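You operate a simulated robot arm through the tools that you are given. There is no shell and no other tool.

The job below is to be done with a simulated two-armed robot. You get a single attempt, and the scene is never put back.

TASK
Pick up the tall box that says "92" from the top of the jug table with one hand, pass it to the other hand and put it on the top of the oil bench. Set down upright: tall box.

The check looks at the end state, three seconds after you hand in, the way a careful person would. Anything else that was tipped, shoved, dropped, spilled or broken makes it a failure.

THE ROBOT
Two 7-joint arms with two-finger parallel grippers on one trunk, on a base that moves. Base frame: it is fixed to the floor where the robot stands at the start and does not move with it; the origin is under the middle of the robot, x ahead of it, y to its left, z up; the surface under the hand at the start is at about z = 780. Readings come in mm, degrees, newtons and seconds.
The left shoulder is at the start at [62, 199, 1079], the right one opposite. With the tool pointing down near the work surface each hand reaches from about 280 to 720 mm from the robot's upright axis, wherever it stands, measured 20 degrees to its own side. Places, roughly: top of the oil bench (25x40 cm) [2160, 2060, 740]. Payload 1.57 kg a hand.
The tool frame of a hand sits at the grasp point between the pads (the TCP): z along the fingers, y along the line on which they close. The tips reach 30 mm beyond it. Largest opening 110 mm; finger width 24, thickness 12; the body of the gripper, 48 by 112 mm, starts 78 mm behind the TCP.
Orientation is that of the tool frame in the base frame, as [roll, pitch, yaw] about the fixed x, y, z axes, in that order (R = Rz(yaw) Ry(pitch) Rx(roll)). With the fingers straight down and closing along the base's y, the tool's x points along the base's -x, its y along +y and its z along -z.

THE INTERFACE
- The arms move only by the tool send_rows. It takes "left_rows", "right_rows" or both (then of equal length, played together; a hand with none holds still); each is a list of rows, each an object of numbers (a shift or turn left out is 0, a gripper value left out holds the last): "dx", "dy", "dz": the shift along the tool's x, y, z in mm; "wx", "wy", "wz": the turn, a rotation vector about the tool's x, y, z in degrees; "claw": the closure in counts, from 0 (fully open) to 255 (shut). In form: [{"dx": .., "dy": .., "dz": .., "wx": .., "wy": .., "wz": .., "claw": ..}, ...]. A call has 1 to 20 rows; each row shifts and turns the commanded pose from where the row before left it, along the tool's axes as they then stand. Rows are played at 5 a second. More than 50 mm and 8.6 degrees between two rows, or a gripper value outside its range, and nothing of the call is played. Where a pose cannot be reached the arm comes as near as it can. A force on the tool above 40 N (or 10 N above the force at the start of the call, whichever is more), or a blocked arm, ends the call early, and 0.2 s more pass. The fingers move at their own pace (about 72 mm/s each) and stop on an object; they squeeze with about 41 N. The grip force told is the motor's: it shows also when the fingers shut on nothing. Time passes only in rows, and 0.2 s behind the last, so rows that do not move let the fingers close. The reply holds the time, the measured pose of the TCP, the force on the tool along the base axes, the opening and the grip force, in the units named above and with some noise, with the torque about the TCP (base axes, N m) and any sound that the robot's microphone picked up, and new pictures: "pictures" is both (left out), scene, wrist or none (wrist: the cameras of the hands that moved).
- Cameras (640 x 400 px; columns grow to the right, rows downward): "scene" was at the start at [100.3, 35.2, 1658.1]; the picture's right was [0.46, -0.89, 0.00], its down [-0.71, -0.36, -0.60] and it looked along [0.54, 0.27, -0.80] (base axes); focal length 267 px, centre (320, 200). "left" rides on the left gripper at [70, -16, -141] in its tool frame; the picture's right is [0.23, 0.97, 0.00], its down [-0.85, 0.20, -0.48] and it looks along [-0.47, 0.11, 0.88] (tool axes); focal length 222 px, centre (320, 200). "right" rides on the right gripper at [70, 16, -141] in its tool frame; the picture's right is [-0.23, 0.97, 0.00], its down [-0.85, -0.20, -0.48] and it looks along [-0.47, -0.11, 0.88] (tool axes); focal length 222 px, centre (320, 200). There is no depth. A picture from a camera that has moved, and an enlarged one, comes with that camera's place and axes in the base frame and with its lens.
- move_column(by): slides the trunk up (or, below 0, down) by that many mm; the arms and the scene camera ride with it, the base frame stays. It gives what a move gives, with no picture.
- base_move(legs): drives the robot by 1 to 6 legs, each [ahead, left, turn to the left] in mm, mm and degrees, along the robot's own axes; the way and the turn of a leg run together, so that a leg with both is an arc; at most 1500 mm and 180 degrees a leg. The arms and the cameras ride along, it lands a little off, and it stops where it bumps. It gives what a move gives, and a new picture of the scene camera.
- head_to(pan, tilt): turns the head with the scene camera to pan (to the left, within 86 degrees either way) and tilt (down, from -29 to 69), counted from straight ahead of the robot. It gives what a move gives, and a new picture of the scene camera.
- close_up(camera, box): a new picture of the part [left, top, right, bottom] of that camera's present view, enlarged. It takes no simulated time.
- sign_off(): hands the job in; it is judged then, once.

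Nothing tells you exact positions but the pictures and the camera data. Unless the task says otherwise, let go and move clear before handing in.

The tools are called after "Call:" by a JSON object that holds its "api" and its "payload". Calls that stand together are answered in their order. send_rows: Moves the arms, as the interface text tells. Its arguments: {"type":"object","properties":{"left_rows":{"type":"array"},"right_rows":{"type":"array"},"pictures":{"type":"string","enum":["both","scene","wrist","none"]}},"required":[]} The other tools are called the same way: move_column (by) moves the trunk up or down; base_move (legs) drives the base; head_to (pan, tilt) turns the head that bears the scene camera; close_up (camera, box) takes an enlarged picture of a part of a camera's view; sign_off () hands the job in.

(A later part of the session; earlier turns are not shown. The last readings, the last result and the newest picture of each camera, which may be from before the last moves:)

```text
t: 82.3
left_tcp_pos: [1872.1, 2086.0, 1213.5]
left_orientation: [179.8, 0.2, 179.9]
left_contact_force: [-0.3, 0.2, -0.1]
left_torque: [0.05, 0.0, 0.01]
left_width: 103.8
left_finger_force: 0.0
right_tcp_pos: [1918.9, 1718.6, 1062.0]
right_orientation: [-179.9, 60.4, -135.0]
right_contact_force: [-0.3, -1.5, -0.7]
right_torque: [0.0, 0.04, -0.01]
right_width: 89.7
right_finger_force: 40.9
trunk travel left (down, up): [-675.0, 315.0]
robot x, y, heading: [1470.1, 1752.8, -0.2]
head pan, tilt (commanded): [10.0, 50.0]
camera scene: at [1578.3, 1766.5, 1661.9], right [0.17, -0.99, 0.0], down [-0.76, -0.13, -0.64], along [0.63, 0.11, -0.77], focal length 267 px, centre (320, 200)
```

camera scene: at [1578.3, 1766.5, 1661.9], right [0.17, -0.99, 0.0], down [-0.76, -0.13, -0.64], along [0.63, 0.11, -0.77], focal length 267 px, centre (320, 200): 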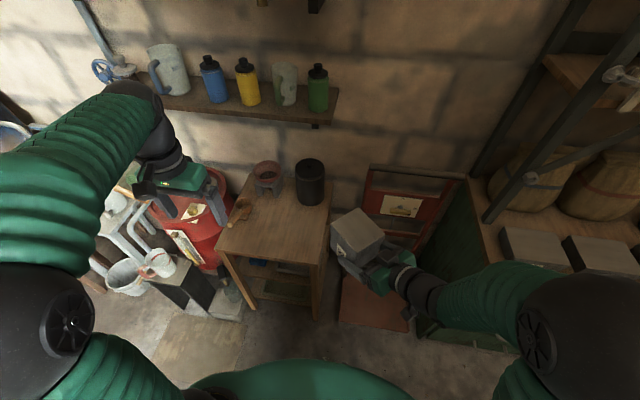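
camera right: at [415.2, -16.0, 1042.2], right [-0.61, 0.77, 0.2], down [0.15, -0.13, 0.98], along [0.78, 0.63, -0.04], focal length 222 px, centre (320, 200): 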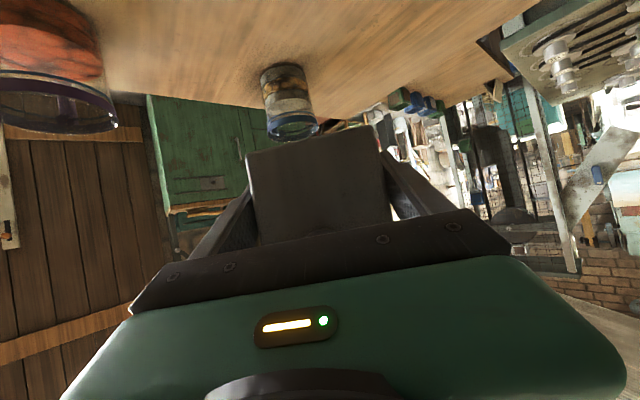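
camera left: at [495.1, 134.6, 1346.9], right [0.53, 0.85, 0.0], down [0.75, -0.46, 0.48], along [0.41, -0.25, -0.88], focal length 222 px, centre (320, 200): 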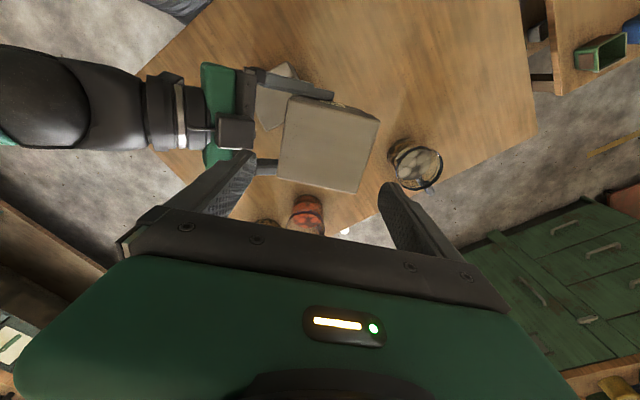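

Call:
{"api": "close_up", "payload": {"camera": "scene", "box": [190, 140, 430, 300]}}

```text
2.50 times, centred on (310, 220) of scene
camera zoom: at [1578.3, 1766.5, 1661.9], right [0.17, -0.99, 0.0], down [-0.76, -0.13, -0.64], along [0.63, 0.11, -0.77], focal length 668 px, centre (345, 150)
```

zoom: 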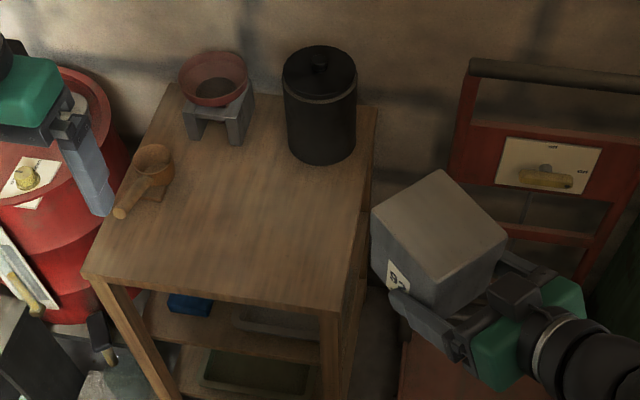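

The box is upright in the right hand, and the bench top is confirmed at x 2026–2451, y 1852–2258, with the front right area free. I raise and pull back the idle left hand, then move the base nearer.

Call:
{"api": "send_rows", "payload": {"left_rows": [{"dx": 20, "dz": -30}, {"dx": 20, "dz": -30}, {"dx": 20, "dz": -30}, {"dx": 20, "dz": -30}, {}], "pictures": "none"}}

Call:
{"api": "base_move", "payload": {"legs": [[115, 155, 0]]}}

Call:
{"api": "close_up", "payload": {"camera": "scene", "box": [200, 140, 440, 300]}}

```text
t: 83.5
left_tcp_pos: [1789.4, 2087.7, 1336.3]
left_orientation: [179.8, 0.1, 179.8]
left_contact_force: [0.0, 0.3, 0.2]
left_torque: [0.0, 0.01, 0.05]
left_width: 103.7
left_finger_force: 0.0
right_tcp_pos: [1921.8, 1719.0, 1060.8]
right_orientation: [-179.8, 60.2, -135.0]
right_contact_force: [0.0, -0.8, -2.3]
right_torque: [-0.05, 0.05, -0.01]
right_width: 89.6
right_finger_force: 40.2
trunk travel left (down, up): [-675.0, 315.0]
robot x, y, heading: [1469.2, 1751.0, -0.3]
head pan, tilt (commanded): [10.0, 50.0]
```

```text
t: 85.1
left_tcp_pos: [1908.1, 2235.8, 1337.8]
left_orientation: [179.7, 0.2, 179.7]
left_contact_force: [1.1, -0.6, 0.5]
left_torque: [0.05, -0.02, 0.01]
left_width: 104.0
left_finger_force: 0.0
right_tcp_pos: [2038.0, 1865.6, 1062.6]
right_orientation: [-179.8, 60.5, -135.2]
right_contact_force: [-0.6, 0.2, -1.0]
right_torque: [-0.04, 0.01, 0.02]
right_width: 89.5
right_finger_force: 41.1
trunk travel left (down, up): [-675.0, 315.0]
robot x, y, heading: [1586.7, 1908.3, -0.5]
head pan, tilt (commanded): [10.0, 50.0]
camera scene: at [1694.0, 1913.5, 1662.2], right [0.16, -0.99, 0.0], down [-0.76, -0.12, -0.64], along [0.63, 0.11, -0.77], focal length 267 px, centre (320, 200)
```

scene: 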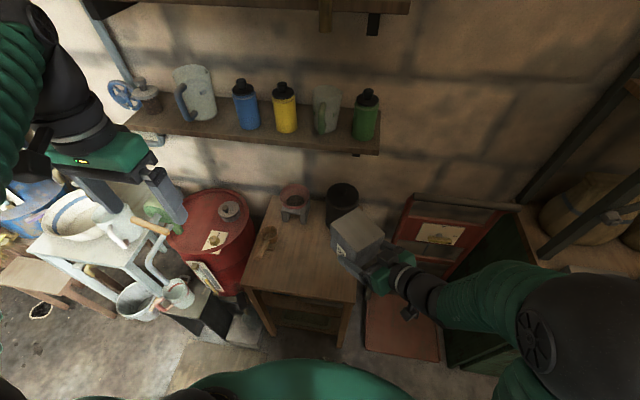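

```text
2.50 times, centred on (320, 220) of scene
camera zoom: at [1694.0, 1913.5, 1662.2], right [0.16, -0.99, 0.0], down [-0.76, -0.12, -0.64], along [0.63, 0.11, -0.77], focal length 668 px, centre (320, 150)
```

zoom: 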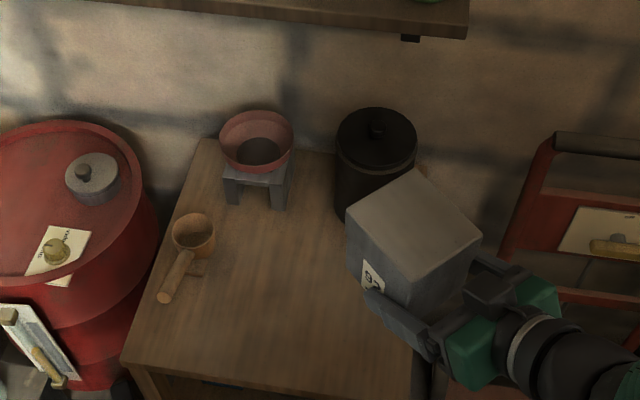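

The robot stands at (1587, 1908) facing the bench. I extend the right arm so that the box is over the free spot at about (2140, 2010), still well above everything.

Call:
{"api": "send_rows", "payload": {"right_rows": [{"dx": -18.6, "dy": 7.4, "dz": 32.1}, {"dx": -18.6, "dy": 7.4, "dz": 32.1}, {"dx": -18.6, "dy": 7.4, "dz": 32.1}, {"dx": -18.6, "dy": 7.4, "dz": 32.1}, {}], "pictures": "both"}}

Call:
{"api": "close_up", "payload": {"camera": "scene", "box": [200, 140, 440, 300]}}

```text
t: 86.5
left_tcp_pos: [1909.1, 2239.3, 1337.4]
left_orientation: [179.9, 0.2, 179.8]
left_contact_force: [0.3, 0.3, -0.8]
left_torque: [0.01, 0.02, -0.02]
left_width: 104.1
left_finger_force: 0.0
right_tcp_pos: [2148.2, 1961.8, 1091.7]
right_orientation: [-178.9, 63.2, -138.8]
right_contact_force: [0.0, 0.0, -1.6]
right_torque: [-0.06, 0.04, -0.03]
right_width: 89.4
right_finger_force: 41.3
trunk travel left (down, up): [-675.0, 315.0]
robot x, y, heading: [1589.4, 1907.5, -0.6]
head pan, tilt (commanded): [10.0, 50.0]
stopped in row 5 (right hand): the arm was blocked; the commanded pose is now the measured one
camera scene: at [1697.6, 1919.1, 1662.3], right [0.17, -0.99, 0.0], down [-0.76, -0.13, -0.64], along [0.63, 0.11, -0.77], focal length 267 px, centre (320, 200)
camera right: at [2017.4, 1872.5, 1094.7], right [-0.55, 0.81, 0.19], down [0.09, -0.17, 0.98], along [0.83, 0.56, 0.02], focal length 222 px, centre (320, 200)
```

scene: 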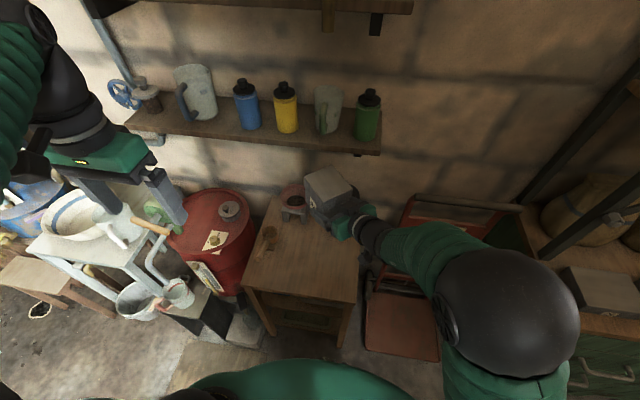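
right: 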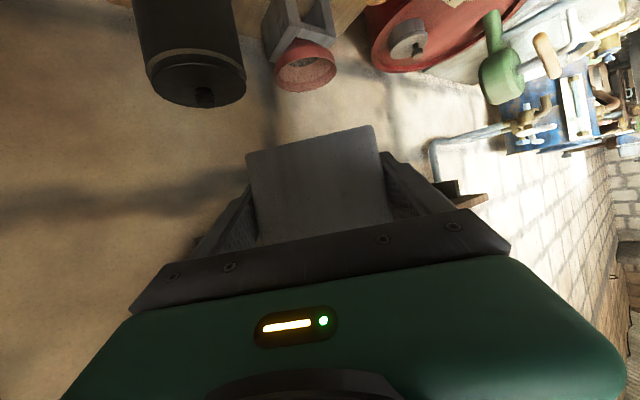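

```text
2.50 times, centred on (320, 220) of scene
camera zoom: at [1697.6, 1919.1, 1662.3], right [0.17, -0.99, 0.0], down [-0.76, -0.13, -0.64], along [0.63, 0.11, -0.77], focal length 668 px, centre (320, 150)
```

zoom: 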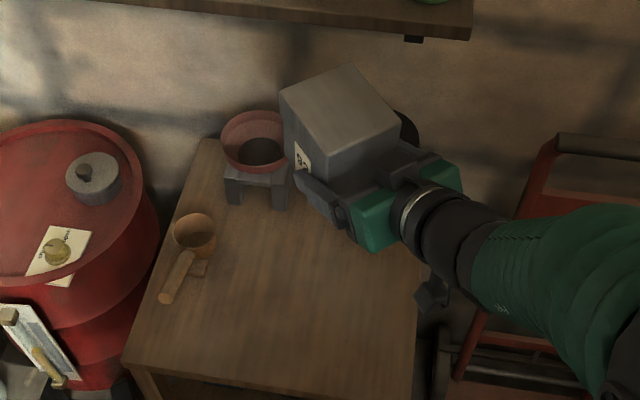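

The arm stopped short with the box slightly turned, although no force is felt on the tool. I check the arm's state before any further motion.

Call:
{"api": "send_rows", "payload": {"right_rows": [{}, {}], "pictures": "none"}}

Call:
{"api": "head_to", "payload": {"pan": -25, "tilt": 55}}

```text
t: 87.1
left_tcp_pos: [1908.7, 2240.6, 1337.7]
left_orientation: [179.8, 0.2, 179.8]
left_contact_force: [-0.1, -0.2, 1.0]
left_torque: [-0.03, 0.03, -0.02]
left_width: 103.8
left_finger_force: 0.0
right_tcp_pos: [2147.9, 1964.2, 1091.5]
right_orientation: [-179.0, 63.2, -138.8]
right_contact_force: [0.2, -0.2, -1.3]
right_torque: [-0.05, 0.01, -0.02]
right_width: 89.4
right_finger_force: 40.9
trunk travel left (down, up): [-675.0, 315.0]
robot x, y, heading: [1588.1, 1910.9, -0.5]
head pan, tilt (commanded): [10.0, 50.0]
```

```text
t: 88.1
left_tcp_pos: [1908.4, 2239.7, 1335.5]
left_orientation: [179.8, 0.1, 179.6]
left_contact_force: [-0.1, -0.4, -0.7]
left_torque: [0.03, -0.02, 0.0]
left_width: 103.8
left_finger_force: 0.1
right_tcp_pos: [2148.3, 1963.3, 1091.3]
right_orientation: [-179.0, 62.9, -138.7]
right_contact_force: [-0.3, 0.3, -1.7]
right_torque: [-0.06, 0.03, 0.02]
right_width: 89.5
right_finger_force: 40.5
trunk travel left (down, up): [-675.0, 315.0]
robot x, y, heading: [1587.6, 1906.3, -0.4]
head pan, tilt (commanded): [-25.0, 55.0]
camera scene: at [1686.7, 1876.2, 1655.3], right [-0.43, -0.9, 0.0], down [-0.74, 0.35, -0.57], along [0.52, -0.25, -0.82], focal length 267 px, centre (320, 200)
```

scene: 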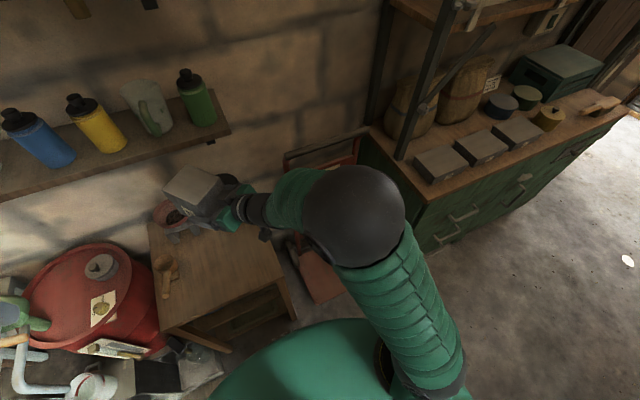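

Call:
{"api": "send_rows", "payload": {"right_rows": [{"dx": 6.5, "dy": 9.6, "dz": 3.1, "wx": -1.0, "wy": 0.8, "wz": -0.4}, {"dx": 6.5, "dy": 9.6, "dz": 3.1, "wx": -1.0, "wy": 0.8, "wz": -0.4}, {}], "pictures": "none"}}

```text
t: 89.1
left_tcp_pos: [1909.0, 2239.9, 1337.2]
left_orientation: [179.8, 0.2, 179.7]
left_contact_force: [-0.2, -1.0, 0.0]
left_torque: [0.01, -0.02, 0.02]
left_width: 104.2
left_finger_force: 0.0
right_tcp_pos: [2152.2, 1951.5, 1088.1]
right_orientation: [-179.0, 62.7, -139.9]
right_contact_force: [-0.4, 0.6, -0.7]
right_torque: [-0.02, 0.03, 0.01]
right_width: 89.6
right_finger_force: 41.0
trunk travel left (down, up): [-675.0, 315.0]
robot x, y, heading: [1589.7, 1906.0, -0.6]
head pan, tilt (commanded): [-25.0, 55.0]
stopped in row 3 (right hand): the arm was blocked; the commanded pose is now the measured one
```

The arm seems to be at a joint limit when the box is reached this far inward. I go back toward the earlier comfortable arm pose and will let the base do the remaining approach instead.

Call:
{"api": "send_rows", "payload": {"right_rows": [{"dx": 11, "dy": 1, "dz": -14.2}, {"dx": 11, "dy": 1, "dz": -14.2}, {"dx": 11, "dy": 1, "dz": -14.2}, {"dx": 11, "dy": 1, "dz": -14.2}, {}], "pictures": "none"}}

```text
t: 90.3
left_tcp_pos: [1908.0, 2239.7, 1337.6]
left_orientation: [179.8, 0.2, 179.7]
left_contact_force: [-0.8, 0.2, 0.5]
left_torque: [-0.01, -0.02, 0.01]
left_width: 104.2
left_finger_force: 0.2
right_tcp_pos: [2091.8, 1911.1, 1077.0]
right_orientation: [-179.0, 62.8, -139.8]
right_contact_force: [-0.5, -0.4, -0.6]
right_torque: [-0.01, 0.03, -0.02]
right_width: 89.5
right_finger_force: 41.0
trunk travel left (down, up): [-675.0, 315.0]
robot x, y, heading: [1587.9, 1906.1, -0.5]
head pan, tilt (commanded): [-25.0, 55.0]
```

Call:
{"api": "send_rows", "payload": {"right_rows": [{"dx": 11, "dy": 1, "dz": -14.2}, {"dx": 11, "dy": 1, "dz": -14.2}, {"dx": 11, "dy": 1, "dz": -14.2}, {"dx": 11, "dy": 1, "dz": -14.2}, {}, {"wx": -2.5, "wy": 1.25, "wz": -1.05}, {"wx": -2.5, "wy": 1.25, "wz": -1.05}, {}], "pictures": "wrist"}}

```text
t: 92.1
left_tcp_pos: [1906.4, 2240.3, 1337.9]
left_orientation: [179.7, 0.1, 179.6]
left_contact_force: [0.2, -0.1, 0.3]
left_torque: [-0.01, 0.02, 0.0]
left_width: 104.1
left_finger_force: 0.0
right_tcp_pos: [2057.0, 1876.1, 1061.0]
right_orientation: [179.6, 60.1, -134.8]
right_contact_force: [-0.5, -0.2, -1.4]
right_torque: [-0.05, 0.05, 0.02]
right_width: 89.3
right_finger_force: 41.2
right hand out of reach, approached as far as the arm can: row 3, 4
trunk travel left (down, up): [-675.0, 315.0]
robot x, y, heading: [1582.6, 1907.3, -0.4]
head pan, tilt (commanded): [-25.0, 55.0]
camera right: at [1935.8, 1775.5, 1073.0], right [-0.62, 0.76, 0.2], down [0.15, -0.13, 0.98], along [0.77, 0.63, -0.03], focal length 222 px, centre (320, 200)
```

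right: 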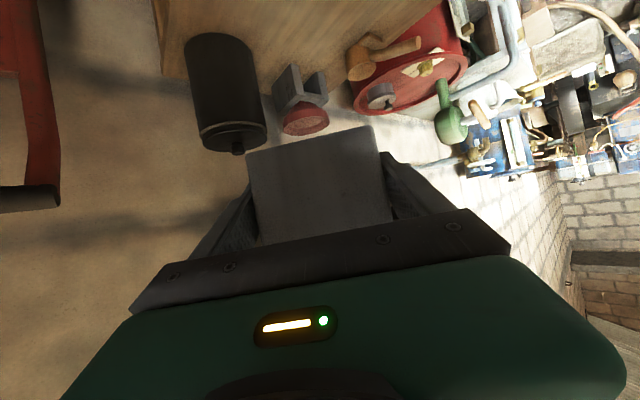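

The arm is back in a good pose (tilt within 0.4°). A flat board lies on the floor at y≳2265, so instead of shifting left I turn the base 15° to the left and will then drive the small remaining distance.

Call:
{"api": "head_to", "payload": {"pan": -5, "tilt": 50}}

Call:
{"api": "base_move", "payload": {"legs": [[0, 0, 15]]}}

```text
t: 92.9
left_tcp_pos: [1908.2, 2238.9, 1337.0]
left_orientation: [179.7, 0.2, 179.7]
left_contact_force: [0.3, 0.2, 0.4]
left_torque: [-0.01, -0.01, -0.05]
left_width: 103.6
left_finger_force: 0.2
right_tcp_pos: [2056.4, 1875.9, 1061.8]
right_orientation: [179.6, 60.2, -134.9]
right_contact_force: [0.3, 0.5, -1.1]
right_torque: [-0.03, 0.05, -0.03]
right_width: 89.5
right_finger_force: 41.2
trunk travel left (down, up): [-675.0, 315.0]
robot x, y, heading: [1589.3, 1906.0, -0.5]
head pan, tilt (commanded): [-5.0, 50.0]
camera scene: at [1697.9, 1899.2, 1662.0], right [-0.1, -1.0, 0.0], down [-0.76, 0.07, -0.64], along [0.64, -0.06, -0.77], focal length 267 px, centre (320, 200)
```

scene: 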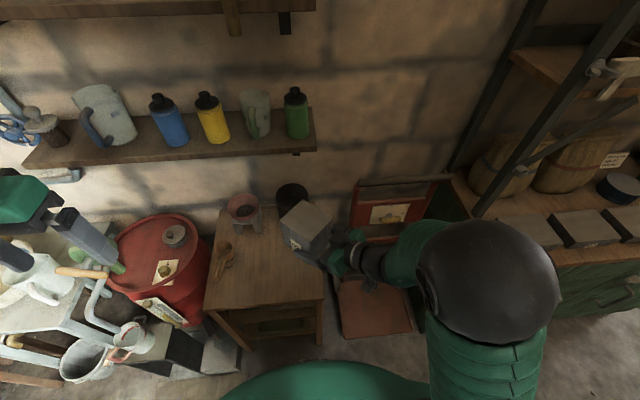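

```text
t: 94.2
left_tcp_pos: [1811.4, 2309.3, 1337.5]
left_orientation: [179.7, 0.2, -165.3]
left_contact_force: [-0.3, -0.8, -0.9]
left_torque: [0.04, -0.01, 0.03]
left_width: 104.2
left_finger_force: 0.0
right_tcp_pos: [2050.4, 1997.6, 1062.4]
right_orientation: [179.5, 60.3, -120.0]
right_contact_force: [0.0, -0.7, -1.5]
right_torque: [-0.03, 0.04, 0.0]
right_width: 89.3
right_finger_force: 41.0
trunk travel left (down, up): [-675.0, 315.0]
robot x, y, heading: [1588.2, 1904.0, 14.5]
head pan, tilt (commanded): [-5.0, 50.0]
camera scene: at [1697.0, 1925.1, 1661.9], right [0.17, -0.99, 0.0], down [-0.76, -0.13, -0.64], along [0.63, 0.11, -0.77], focal length 267 px, centre (320, 200)
```

scene: 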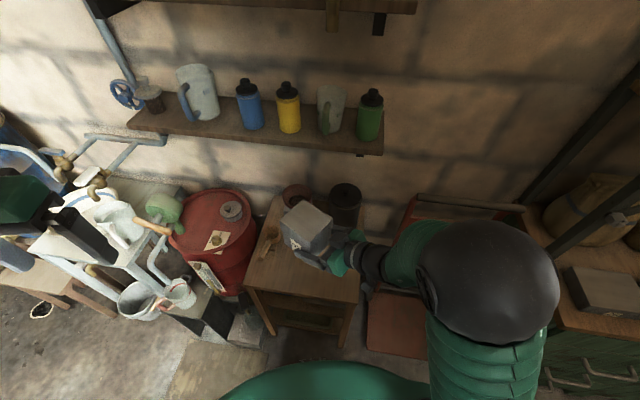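

Call:
{"api": "base_move", "payload": {"legs": [[70, -38, 0]]}}

Call:
{"api": "close_up", "payload": {"camera": "scene", "box": [200, 140, 440, 300]}}

```text
t: 95.3
left_tcp_pos: [1879.2, 2308.6, 1335.6]
left_orientation: [-179.5, 0.5, -165.1]
left_contact_force: [-0.6, 0.0, -0.1]
left_torque: [-0.01, -0.02, 0.0]
left_width: 104.0
left_finger_force: 0.0
right_tcp_pos: [2119.1, 1994.3, 1063.7]
right_orientation: [-179.1, 60.0, -118.4]
right_contact_force: [-0.8, 0.2, -0.8]
right_torque: [-0.09, 0.02, -0.04]
right_width: 89.3
right_finger_force: 42.1
trunk travel left (down, up): [-675.0, 315.0]
robot x, y, heading: [1664.5, 1888.9, 14.6]
head pan, tilt (commanded): [-5.0, 50.0]
camera scene: at [1761.6, 1926.1, 1662.5], right [0.17, -0.99, 0.01], down [-0.75, -0.13, -0.65], along [0.64, 0.1, -0.76], focal length 267 px, centre (320, 200)
```

scene: 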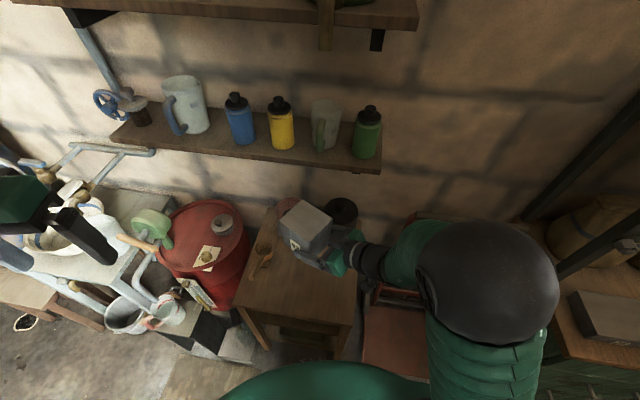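

```text
2.50 times, centred on (320, 220) of scene
camera zoom: at [1761.6, 1926.1, 1662.5], right [0.17, -0.99, 0.01], down [-0.75, -0.13, -0.65], along [0.64, 0.1, -0.76], focal length 668 px, centre (320, 150)
```

zoom: 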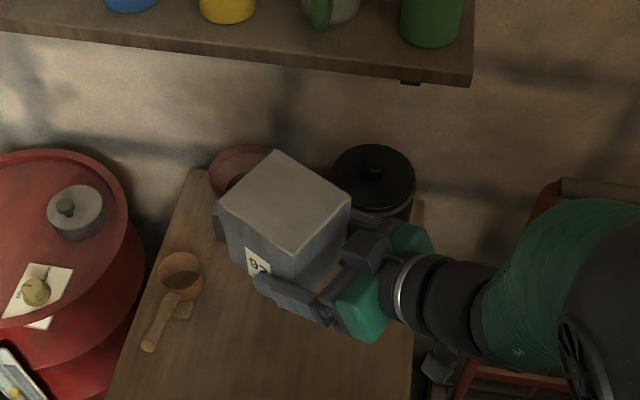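

Call:
{"api": "move_column", "payload": {"by": -180}}

Call:
{"api": "close_up", "payload": {"camera": "scene", "box": [200, 100, 440, 300]}}

Call:
{"api": "close_up", "payload": {"camera": "right", "box": [0, 0, 640, 400]}}

```text
t: 97.3
left_tcp_pos: [1888.3, 2292.6, 1157.8]
left_orientation: [179.8, 0.2, -165.2]
left_contact_force: [0.1, -0.1, 0.1]
left_torque: [-0.02, 0.02, 0.02]
left_width: 104.2
left_finger_force: 0.0
right_tcp_pos: [2127.0, 1980.8, 882.7]
right_orientation: [179.5, 60.2, -119.7]
right_contact_force: [0.5, -0.1, -1.0]
right_torque: [-0.03, 0.05, 0.01]
right_width: 89.4
right_finger_force: 40.9
trunk travel left (down, up): [-495.0, 495.0]
robot x, y, heading: [1665.1, 1887.9, 14.6]
head pan, tilt (commanded): [-5.0, 50.0]
```

```text
2.00 times, centred on (320, 200) of scene
camera zoom: at [1774.7, 1907.5, 1482.0], right [0.17, -0.99, 0.0], down [-0.76, -0.13, -0.64], along [0.63, 0.11, -0.77], focal length 535 px, centre (320, 200)
```

zoom: 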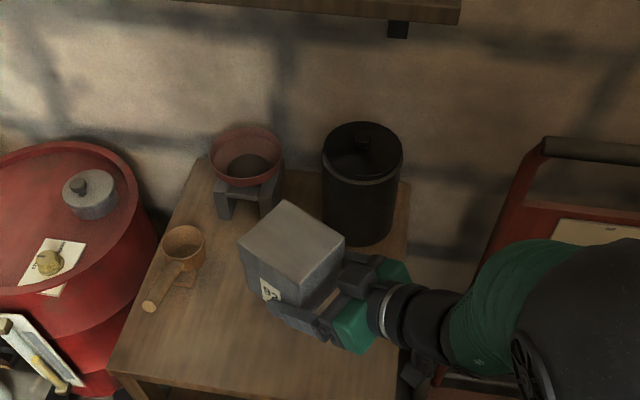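

```text
1.00 times, centred on (320, 200) of right (not enlarged: the box is as wide or as high as the picture)
camera zoom: at [2036.0, 1852.2, 892.7], right [-0.79, 0.57, 0.2], down [0.18, -0.09, 0.98], along [0.58, 0.81, -0.03], focal length 222 px, centre (320, 200)
```

zoom: 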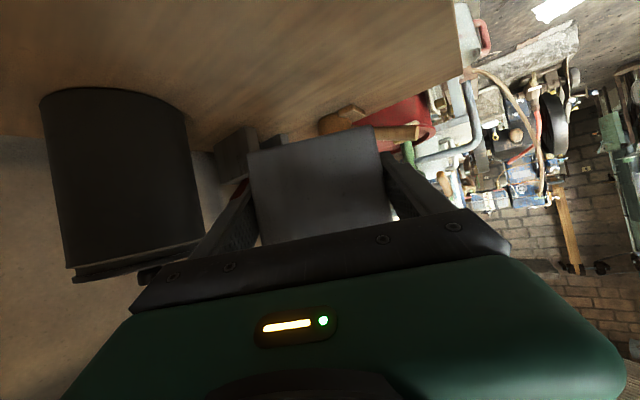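

Call:
{"api": "close_up", "payload": {"camera": "right", "box": [200, 60, 460, 225]}}

```text
2.42 times, centred on (330, 142) of right
camera zoom: at [2036.0, 1852.2, 892.7], right [-0.79, 0.57, 0.2], down [0.18, -0.09, 0.98], along [0.58, 0.81, -0.03], focal length 538 px, centre (296, 339)
```

zoom: 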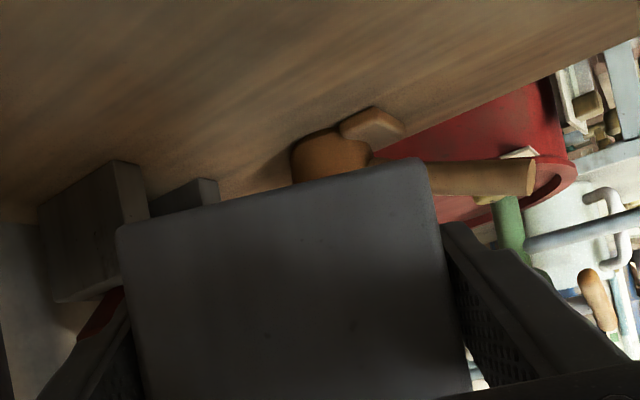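

The box has not slipped at all since the hand-over and hangs over (2140, 2003), clear of pot, stand and ladle. I lower the trunk to about 20 mm above the bench and trim the 0.5° tilt.

Call:
{"api": "move_column", "payload": {"by": -85}}

Call:
{"api": "send_rows", "payload": {"right_rows": [{"wx": 0.5, "wy": 0.2}, {}, {}], "pictures": "both"}}

Call:
{"api": "close_up", "payload": {"camera": "scene", "box": [200, 120, 440, 320]}}

Call:
{"api": "close_up", "payload": {"camera": "right", "box": [200, 60, 460, 225]}}

```text
t: 98.5
left_tcp_pos: [1887.4, 2294.6, 1072.4]
left_orientation: [179.8, 0.2, -165.1]
left_contact_force: [0.5, 0.2, -0.9]
left_torque: [-0.03, 0.02, 0.03]
left_width: 103.9
left_finger_force: 0.0
right_tcp_pos: [2125.7, 1983.5, 797.8]
right_orientation: [179.7, 60.1, -119.5]
right_contact_force: [0.1, 0.2, -1.2]
right_torque: [-0.06, 0.01, 0.03]
right_width: 89.7
right_finger_force: 41.2
trunk travel left (down, up): [-410.0, 580.0]
robot x, y, heading: [1663.8, 1889.9, 14.6]
head pan, tilt (commanded): [-5.0, 50.0]
```

```text
t: 99.3
left_tcp_pos: [1887.3, 2296.1, 1072.8]
left_orientation: [179.8, 0.2, -165.1]
left_contact_force: [-0.4, -0.2, -0.2]
left_torque: [0.02, 0.0, 0.0]
left_width: 103.9
left_finger_force: 0.0
right_tcp_pos: [2126.6, 1984.6, 795.6]
right_orientation: [-179.9, 59.9, -119.6]
right_contact_force: [0.6, -0.6, -0.7]
right_torque: [-0.01, 0.0, 0.01]
right_width: 89.5
right_finger_force: 41.4
trunk travel left (down, up): [-410.0, 580.0]
robot x, y, heading: [1663.0, 1888.4, 14.4]
head pan, tilt (commanded): [-5.0, 50.0]
camera scene: at [1773.7, 1910.8, 1397.0], right [0.17, -0.99, 0.0], down [-0.76, -0.13, -0.64], along [0.63, 0.11, -0.77], focal length 267 px, centre (320, 200)
camera right: at [2034.4, 1855.5, 807.9], right [-0.79, 0.58, 0.2], down [0.18, -0.09, 0.98], along [0.59, 0.81, -0.04], focal length 222 px, centre (320, 200)
```

scene: 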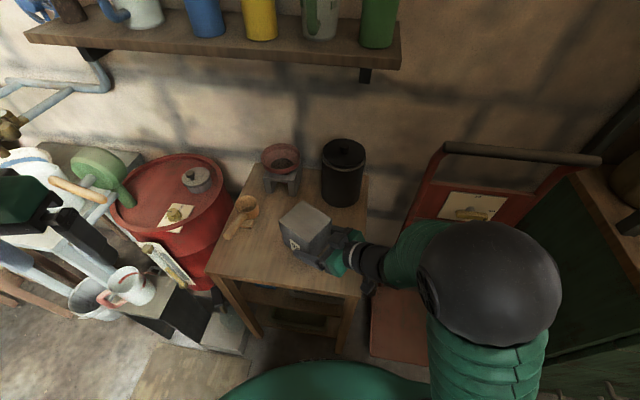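
right: 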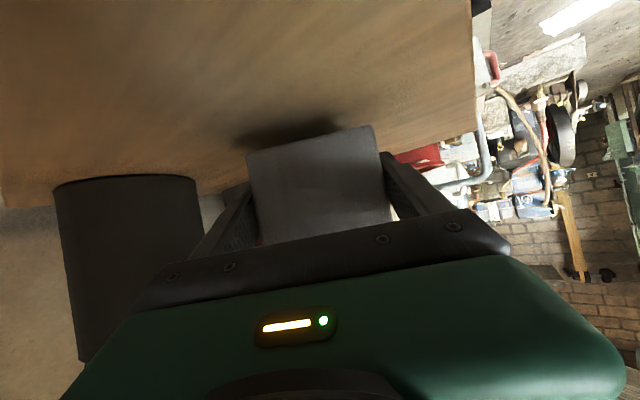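

```text
2.00 times, centred on (320, 220) of scene
camera zoom: at [1773.7, 1910.8, 1397.0], right [0.17, -0.99, 0.0], down [-0.76, -0.13, -0.64], along [0.63, 0.11, -0.77], focal length 535 px, centre (320, 160)
```

zoom: 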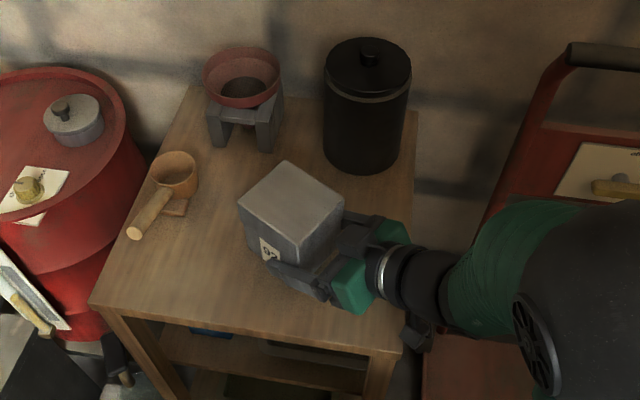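

```text
2.42 times, centred on (330, 142) of right
camera zoom: at [2034.4, 1855.5, 807.9], right [-0.79, 0.58, 0.2], down [0.18, -0.09, 0.98], along [0.59, 0.81, -0.04], focal length 538 px, centre (296, 339)
```

zoom: 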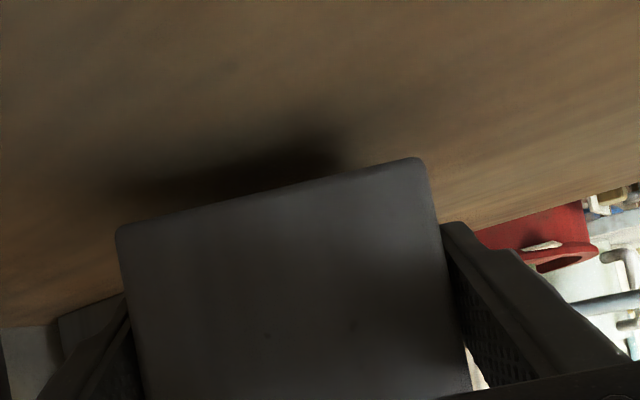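

Call:
{"api": "send_rows", "payload": {"right_rows": [{"dx": 2.6, "dz": 1.5}, {"dx": 2.6, "dz": 1.5}, {"dx": 2.6, "dz": 1.5}, {"dx": 2.6, "dz": 1.5}, {"dx": 2.6, "dz": 1.5}, {}, {}], "pictures": "wrist"}}

```text
t: 100.9
left_tcp_pos: [1887.6, 2295.9, 1071.7]
left_orientation: [179.9, 0.2, -165.1]
left_contact_force: [0.3, 0.0, 0.1]
left_torque: [0.0, -0.01, -0.01]
left_width: 103.9
left_finger_force: 0.0
right_tcp_pos: [2126.0, 1983.5, 781.6]
right_orientation: [-179.9, 59.9, -119.5]
right_contact_force: [0.3, 0.3, -0.8]
right_torque: [-0.03, 0.05, 0.0]
right_width: 89.7
right_finger_force: 40.7
trunk travel left (down, up): [-410.0, 580.0]
robot x, y, heading: [1666.5, 1891.8, 14.3]
head pan, tilt (commanded): [-5.0, 50.0]
camera right: at [2033.2, 1854.5, 792.8], right [-0.79, 0.58, 0.2], down [0.18, -0.09, 0.98], along [0.59, 0.81, -0.04], focal length 222 px, centre (320, 200)
```

right: 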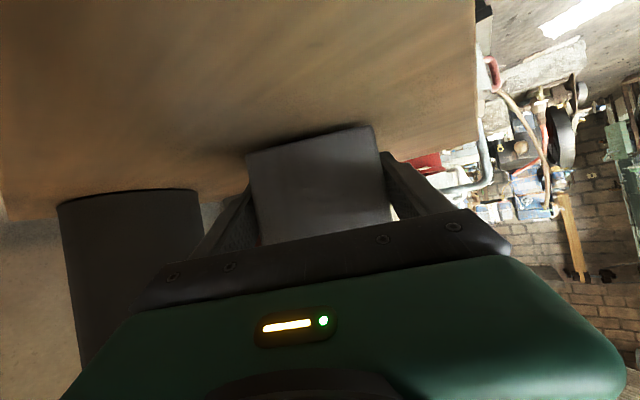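

Still no contact at z≈781; the shadow under the box has nearly closed. I go down in finer steps.

Call:
{"api": "send_rows", "payload": {"right_rows": [{"dx": 1.3, "dz": 0.75}, {"dx": 1.3, "dz": 0.75}, {"dx": 1.3, "dz": 0.75}, {}, {}], "pictures": "none"}}

Call:
{"api": "close_up", "payload": {"camera": "right", "box": [200, 60, 460, 225]}}

```text
t: 102.1
left_tcp_pos: [1889.0, 2295.2, 1071.8]
left_orientation: [179.9, 0.3, -165.1]
left_contact_force: [-0.1, 0.3, 0.7]
left_torque: [0.0, 0.01, 0.02]
left_width: 104.0
left_finger_force: 0.1
right_tcp_pos: [2125.9, 1983.7, 778.0]
right_orientation: [-179.9, 59.9, -119.5]
right_contact_force: [0.1, -0.8, -1.7]
right_torque: [-0.05, 0.0, 0.0]
right_width: 89.5
right_finger_force: 41.1
trunk travel left (down, up): [-410.0, 580.0]
robot x, y, heading: [1666.4, 1889.4, 14.7]
head pan, tilt (commanded): [-5.0, 50.0]
```

```text
2.42 times, centred on (330, 142) of right
camera zoom: at [2033.3, 1854.7, 788.8], right [-0.79, 0.58, 0.2], down [0.18, -0.09, 0.98], along [0.59, 0.81, -0.04], focal length 538 px, centre (296, 339)
```

zoom: 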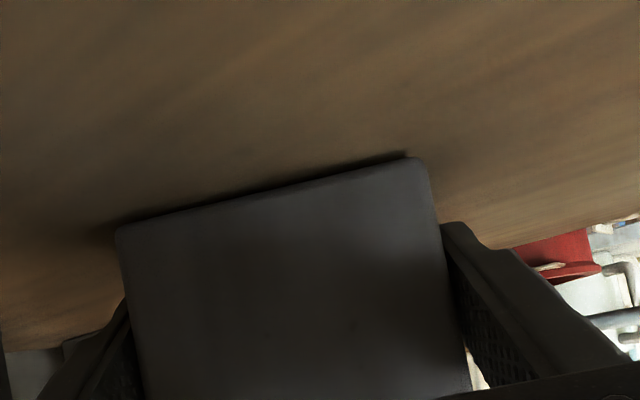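

Call:
{"api": "send_rows", "payload": {"right_rows": [{"dx": 0.87, "dz": 0.5}, {}, {"dx": 0.87, "dz": 0.5}, {}, {}], "pictures": "none"}}

Call:
{"api": "close_up", "payload": {"camera": "right", "box": [200, 60, 460, 225]}}

```text
t: 103.3
left_tcp_pos: [1887.0, 2295.2, 1071.6]
left_orientation: [179.9, 0.3, -165.0]
left_contact_force: [0.5, -0.2, 0.8]
left_torque: [-0.01, 0.04, -0.01]
left_width: 103.9
left_finger_force: 0.0
right_tcp_pos: [2125.1, 1984.0, 776.6]
right_orientation: [-179.9, 59.8, -119.7]
right_contact_force: [1.5, 0.3, -0.6]
right_torque: [0.02, 0.01, -0.02]
right_width: 89.6
right_finger_force: 40.6
trunk travel left (down, up): [-410.0, 580.0]
robot x, y, heading: [1665.3, 1889.6, 14.3]
head pan, tilt (commanded): [-5.0, 50.0]
```

```text
2.42 times, centred on (330, 142) of right
camera zoom: at [2033.7, 1855.3, 786.9], right [-0.79, 0.58, 0.2], down [0.18, -0.09, 0.98], along [0.59, 0.81, -0.04], focal length 538 px, centre (296, 339)
```

zoom: 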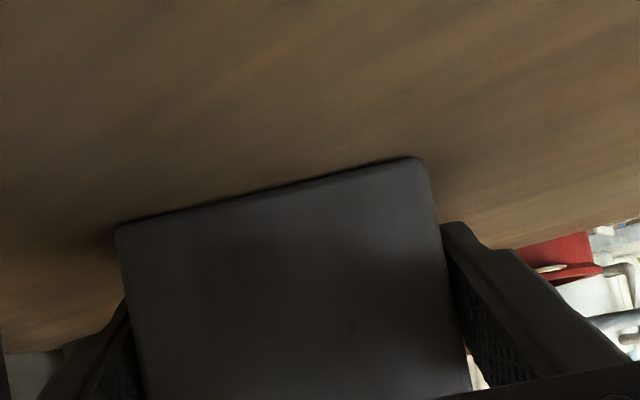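

Call:
{"api": "send_rows", "payload": {"right_rows": [{"dx": 0.87, "dz": 0.5}, {}, {"dx": 0.87, "dz": 0.5}, {}, {}], "pictures": "none"}}

Call:
{"api": "close_up", "payload": {"camera": "right", "box": [230, 90, 400, 200]}}

```text
t: 104.5
left_tcp_pos: [1887.1, 2295.8, 1073.2]
left_orientation: [179.8, 0.3, -165.2]
left_contact_force: [-0.3, 0.3, -0.5]
left_torque: [-0.02, 0.0, 0.0]
left_width: 104.1
left_finger_force: 0.0
right_tcp_pos: [2124.7, 1983.0, 776.3]
right_orientation: [-179.8, 59.9, -119.5]
right_contact_force: [0.0, 0.6, 11.4]
right_torque: [1.02, 0.08, 0.01]
right_width: 89.7
right_finger_force: 41.0
trunk travel left (down, up): [-410.0, 580.0]
robot x, y, heading: [1665.4, 1892.1, 14.7]
head pan, tilt (commanded): [-5.0, 50.0]
```

```text
3.64 times, centred on (315, 145) of right
camera zoom: at [2033.6, 1855.2, 786.0], right [-0.79, 0.58, 0.2], down [0.18, -0.09, 0.98], along [0.59, 0.81, -0.03], focal length 808 px, centre (338, 400)
```

zoom: 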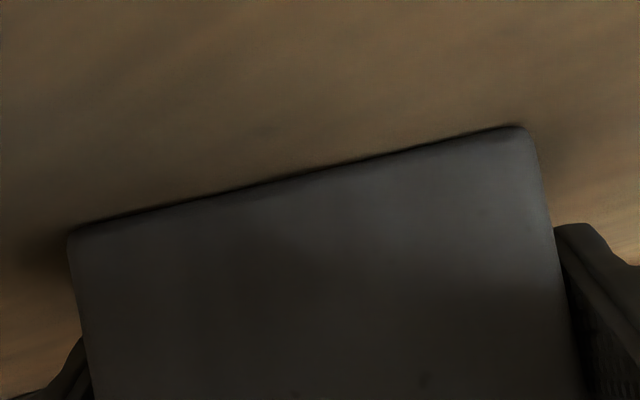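

The box has touched the bench (about 11 N, far left corner first, so within a fraction of a degree of flat). I ease off 0.7 mm and open the right hand gently.

Call:
{"api": "send_rows", "payload": {"right_rows": [{"dx": -0.6, "dz": -0.35}, {}, {}], "pictures": "none"}}

```text
t: 105.3
left_tcp_pos: [1887.2, 2295.2, 1072.5]
left_orientation: [179.9, 0.2, -165.1]
left_contact_force: [1.1, -0.4, -0.9]
left_torque: [0.0, -0.01, -0.05]
left_width: 103.7
left_finger_force: 0.1
right_tcp_pos: [2125.4, 1982.7, 774.7]
right_orientation: [-179.7, 60.0, -119.6]
right_contact_force: [0.8, 3.2, 13.2]
right_torque: [1.24, -0.02, -0.09]
right_width: 89.4
right_finger_force: 41.2
trunk travel left (down, up): [-410.0, 580.0]
robot x, y, heading: [1669.4, 1890.4, 14.4]
head pan, tilt (commanded): [-5.0, 50.0]
```

Call:
{"api": "send_rows", "payload": {"right_rows": [{"dx": -0.6, "dz": -0.35}, {}, {}, {}], "pictures": "none"}}

```text
t: 106.3
left_tcp_pos: [1886.5, 2296.0, 1072.1]
left_orientation: [179.8, 0.4, -165.1]
left_contact_force: [0.4, -0.3, 0.0]
left_torque: [0.02, -0.01, 0.0]
left_width: 104.0
left_finger_force: 0.2
right_tcp_pos: [2125.2, 1983.3, 775.5]
right_orientation: [-179.8, 60.0, -119.4]
right_contact_force: [2.1, 3.2, 13.9]
right_torque: [1.06, 0.01, -0.14]
right_width: 89.5
right_finger_force: 41.1
trunk travel left (down, up): [-410.0, 580.0]
robot x, y, heading: [1667.2, 1889.7, 14.5]
head pan, tilt (commanded): [-5.0, 50.0]
```

Call:
{"api": "send_rows", "payload": {"right_rows": [{"dx": -0.87, "dz": -0.5}, {}, {}, {}], "pictures": "none"}}

Call:
{"api": "close_up", "payload": {"camera": "right", "box": [230, 90, 400, 200]}}

```text
t: 107.3
left_tcp_pos: [1888.1, 2296.0, 1071.9]
left_orientation: [179.9, 0.2, -165.1]
left_contact_force: [-0.6, -0.4, -0.8]
left_torque: [-0.01, 0.0, 0.01]
left_width: 104.1
left_finger_force: 0.1
right_tcp_pos: [2125.7, 1983.5, 774.3]
right_orientation: [-179.8, 59.8, -119.4]
right_contact_force: [-0.8, 0.9, 4.2]
right_torque: [0.39, -0.17, 0.1]
right_width: 89.6
right_finger_force: 41.1
trunk travel left (down, up): [-410.0, 580.0]
robot x, y, heading: [1662.8, 1892.1, 14.3]
head pan, tilt (commanded): [-5.0, 50.0]
```

```text
3.64 times, centred on (315, 145) of right
camera zoom: at [2033.6, 1854.7, 786.8], right [-0.79, 0.58, 0.2], down [0.18, -0.08, 0.98], along [0.59, 0.81, -0.04], focal length 808 px, centre (338, 400)
```

zoom: 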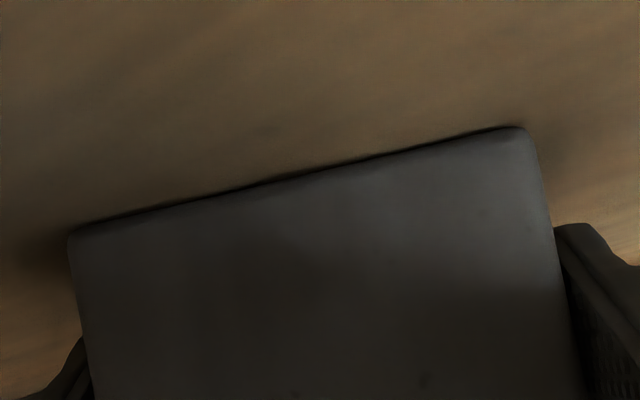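

Contact force is now only about 4 N. I open the right hand and watch the box.

Call:
{"api": "send_rows", "payload": {"right_rows": [{"claw": 30}, {}, {"claw": 0}, {}, {}], "pictures": "both"}}

Call:
{"api": "close_up", "payload": {"camera": "right", "box": [200, 60, 460, 225]}}

Call:
{"api": "close_up", "payload": {"camera": "scene", "box": [200, 120, 440, 320]}}

```text
t: 108.5
left_tcp_pos: [1887.7, 2296.1, 1072.2]
left_orientation: [179.9, 0.1, -165.0]
left_contact_force: [-0.2, 0.3, 0.3]
left_torque: [0.01, 0.02, 0.0]
left_width: 104.1
left_finger_force: 0.0
right_tcp_pos: [2126.5, 1984.2, 775.6]
right_orientation: [-179.9, 59.9, -119.5]
right_contact_force: [0.5, -0.9, 0.3]
right_torque: [0.0, 0.03, -0.01]
right_width: 109.9
right_finger_force: 0.1
trunk travel left (down, up): [-410.0, 580.0]
robot x, y, heading: [1665.0, 1893.1, 14.5]
head pan, tilt (commanded): [-5.0, 50.0]
camera scene: at [1773.6, 1910.7, 1397.0], right [0.17, -0.99, 0.0], down [-0.76, -0.13, -0.64], along [0.63, 0.11, -0.77], focal length 267 px, centre (320, 200)
camera right: at [2034.2, 1854.7, 787.0], right [-0.79, 0.58, 0.2], down [0.18, -0.09, 0.98], along [0.59, 0.81, -0.04], focal length 222 px, centre (320, 200)
```

scene: 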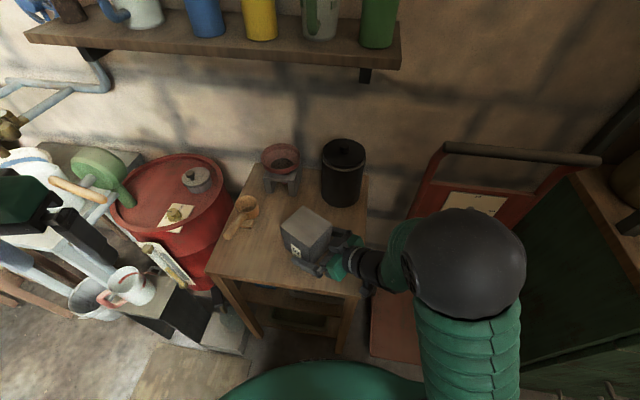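
right: 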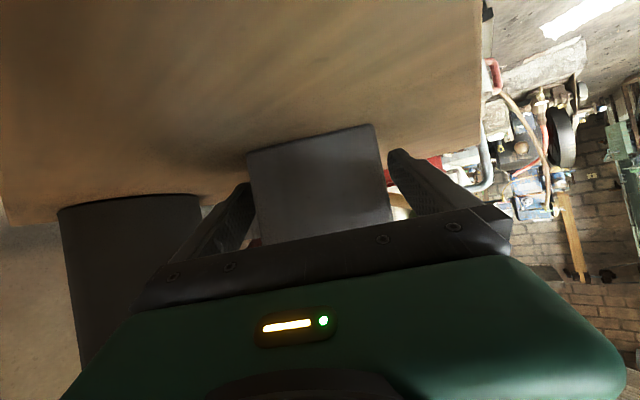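

```text
2.42 times, centred on (330, 142) of right
camera zoom: at [2034.2, 1854.7, 787.0], right [-0.79, 0.58, 0.2], down [0.18, -0.09, 0.98], along [0.59, 0.81, -0.04], focal length 538 px, centre (296, 339)
```

zoom: 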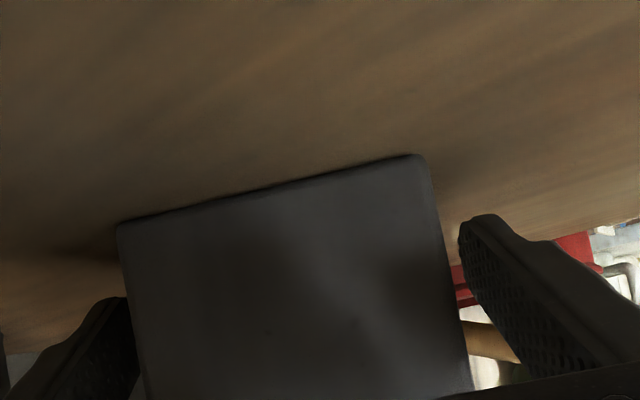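

```text
2.00 times, centred on (320, 220) of scene
camera zoom: at [1773.6, 1910.7, 1397.0], right [0.17, -0.99, 0.0], down [-0.76, -0.13, -0.64], along [0.63, 0.11, -0.77], focal length 535 px, centre (320, 160)
```

zoom: 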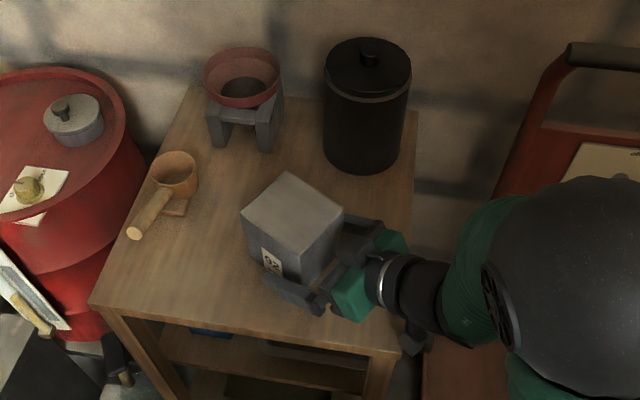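

Box 92 stands flat on the bench and the fingers are open with about 10 mm on each side. The safest retreat is straight up with the trunk, since the fingers only flank the box; first a small amount.

Call:
{"api": "move_column", "payload": {"by": 30}}

Call:
{"api": "close_up", "payload": {"camera": "scene", "box": [200, 120, 440, 320]}}

Call:
{"api": "close_up", "payload": {"camera": "right", "box": [200, 60, 460, 225]}}

```text
t: 109.2
left_tcp_pos: [1889.1, 2294.6, 1101.7]
left_orientation: [179.9, 0.2, -165.1]
left_contact_force: [0.4, 0.0, -0.6]
left_torque: [-0.01, -0.01, 0.01]
left_width: 104.1
left_finger_force: 0.1
right_tcp_pos: [2127.1, 1983.0, 805.0]
right_orientation: [-179.9, 59.9, -119.6]
right_contact_force: [0.4, 0.4, -0.2]
right_torque: [-0.01, -0.02, -0.02]
right_width: 110.1
right_finger_force: 0.0
trunk travel left (down, up): [-440.0, 550.0]
robot x, y, heading: [1663.7, 1889.0, 14.3]
head pan, tilt (commanded): [-5.0, 50.0]
```

```text
2.00 times, centred on (320, 220) of scene
camera zoom: at [1773.9, 1910.9, 1427.0], right [0.17, -0.99, 0.0], down [-0.76, -0.13, -0.64], along [0.63, 0.11, -0.77], focal length 535 px, centre (320, 160)
```

zoom: 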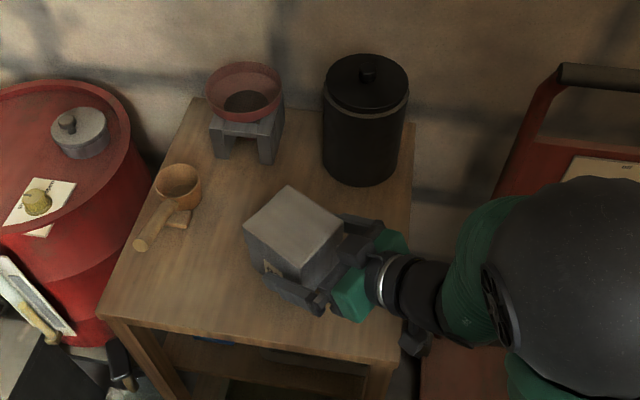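

```text
2.42 times, centred on (330, 142) of right
camera zoom: at [2034.4, 1854.8, 816.9], right [-0.79, 0.58, 0.2], down [0.18, -0.09, 0.98], along [0.59, 0.81, -0.04], focal length 538 px, centre (296, 339)
```

zoom: 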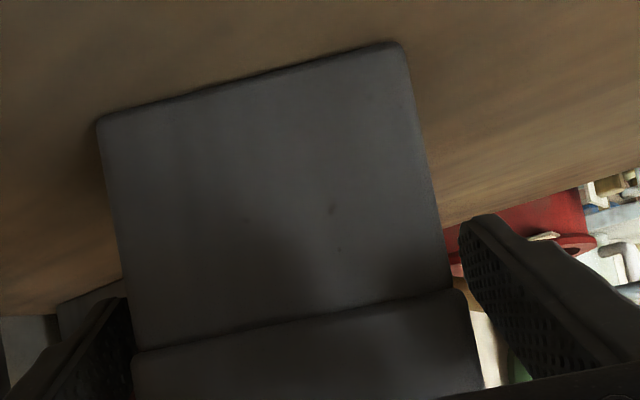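

The box stays on the bench while the hand rises freely. I continue up until the fingers are well above it.

Call:
{"api": "move_column", "payload": {"by": 150}}

Call:
{"api": "close_up", "payload": {"camera": "scene", "box": [200, 120, 440, 320]}}

Call:
{"api": "close_up", "payload": {"camera": "right", "box": [0, 0, 640, 400]}}

```text
t: 111.0
left_tcp_pos: [1888.1, 2295.0, 1252.5]
left_orientation: [179.9, 0.1, -165.0]
left_contact_force: [-0.4, 0.2, 0.8]
left_torque: [0.01, 0.0, -0.02]
left_width: 104.1
left_finger_force: 0.1
right_tcp_pos: [2126.1, 1983.2, 956.3]
right_orientation: [-179.9, 59.9, -119.5]
right_contact_force: [0.9, 0.1, -0.2]
right_torque: [-0.01, 0.0, -0.02]
right_width: 109.9
right_finger_force: 0.0
trunk travel left (down, up): [-590.0, 400.0]
robot x, y, heading: [1667.1, 1889.5, 14.4]
head pan, tilt (commanded): [-5.0, 50.0]
```

```text
2.00 times, centred on (320, 220) of scene
camera zoom: at [1773.8, 1910.9, 1576.9], right [0.17, -0.99, 0.0], down [-0.76, -0.13, -0.64], along [0.63, 0.11, -0.77], focal length 535 px, centre (320, 160)
```

zoom: 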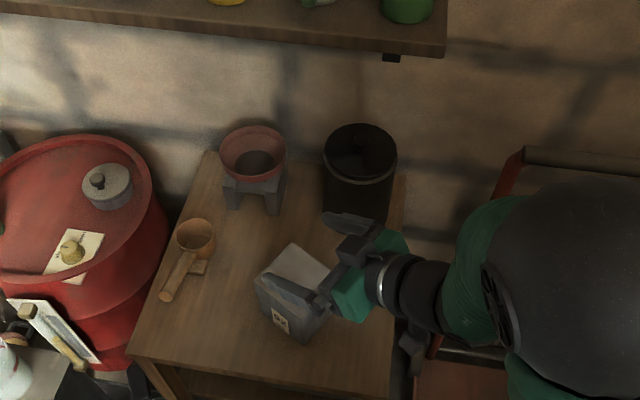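

```text
1.00 times, centred on (320, 200) of right (not enlarged: the box is as wide or as high as the picture)
camera zoom: at [2034.4, 1854.9, 966.9], right [-0.79, 0.58, 0.2], down [0.18, -0.09, 0.98], along [0.59, 0.81, -0.04], focal length 222 px, centre (320, 200)
```

zoom: 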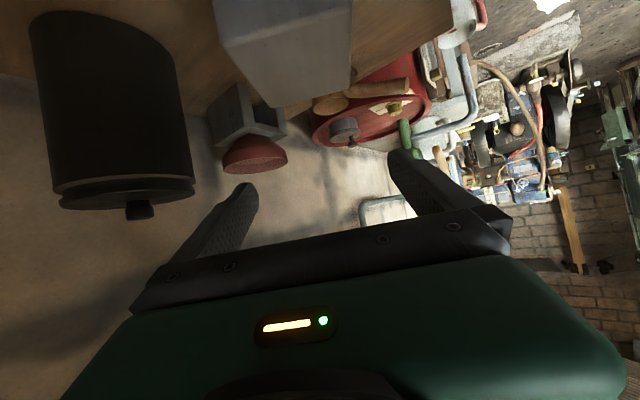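

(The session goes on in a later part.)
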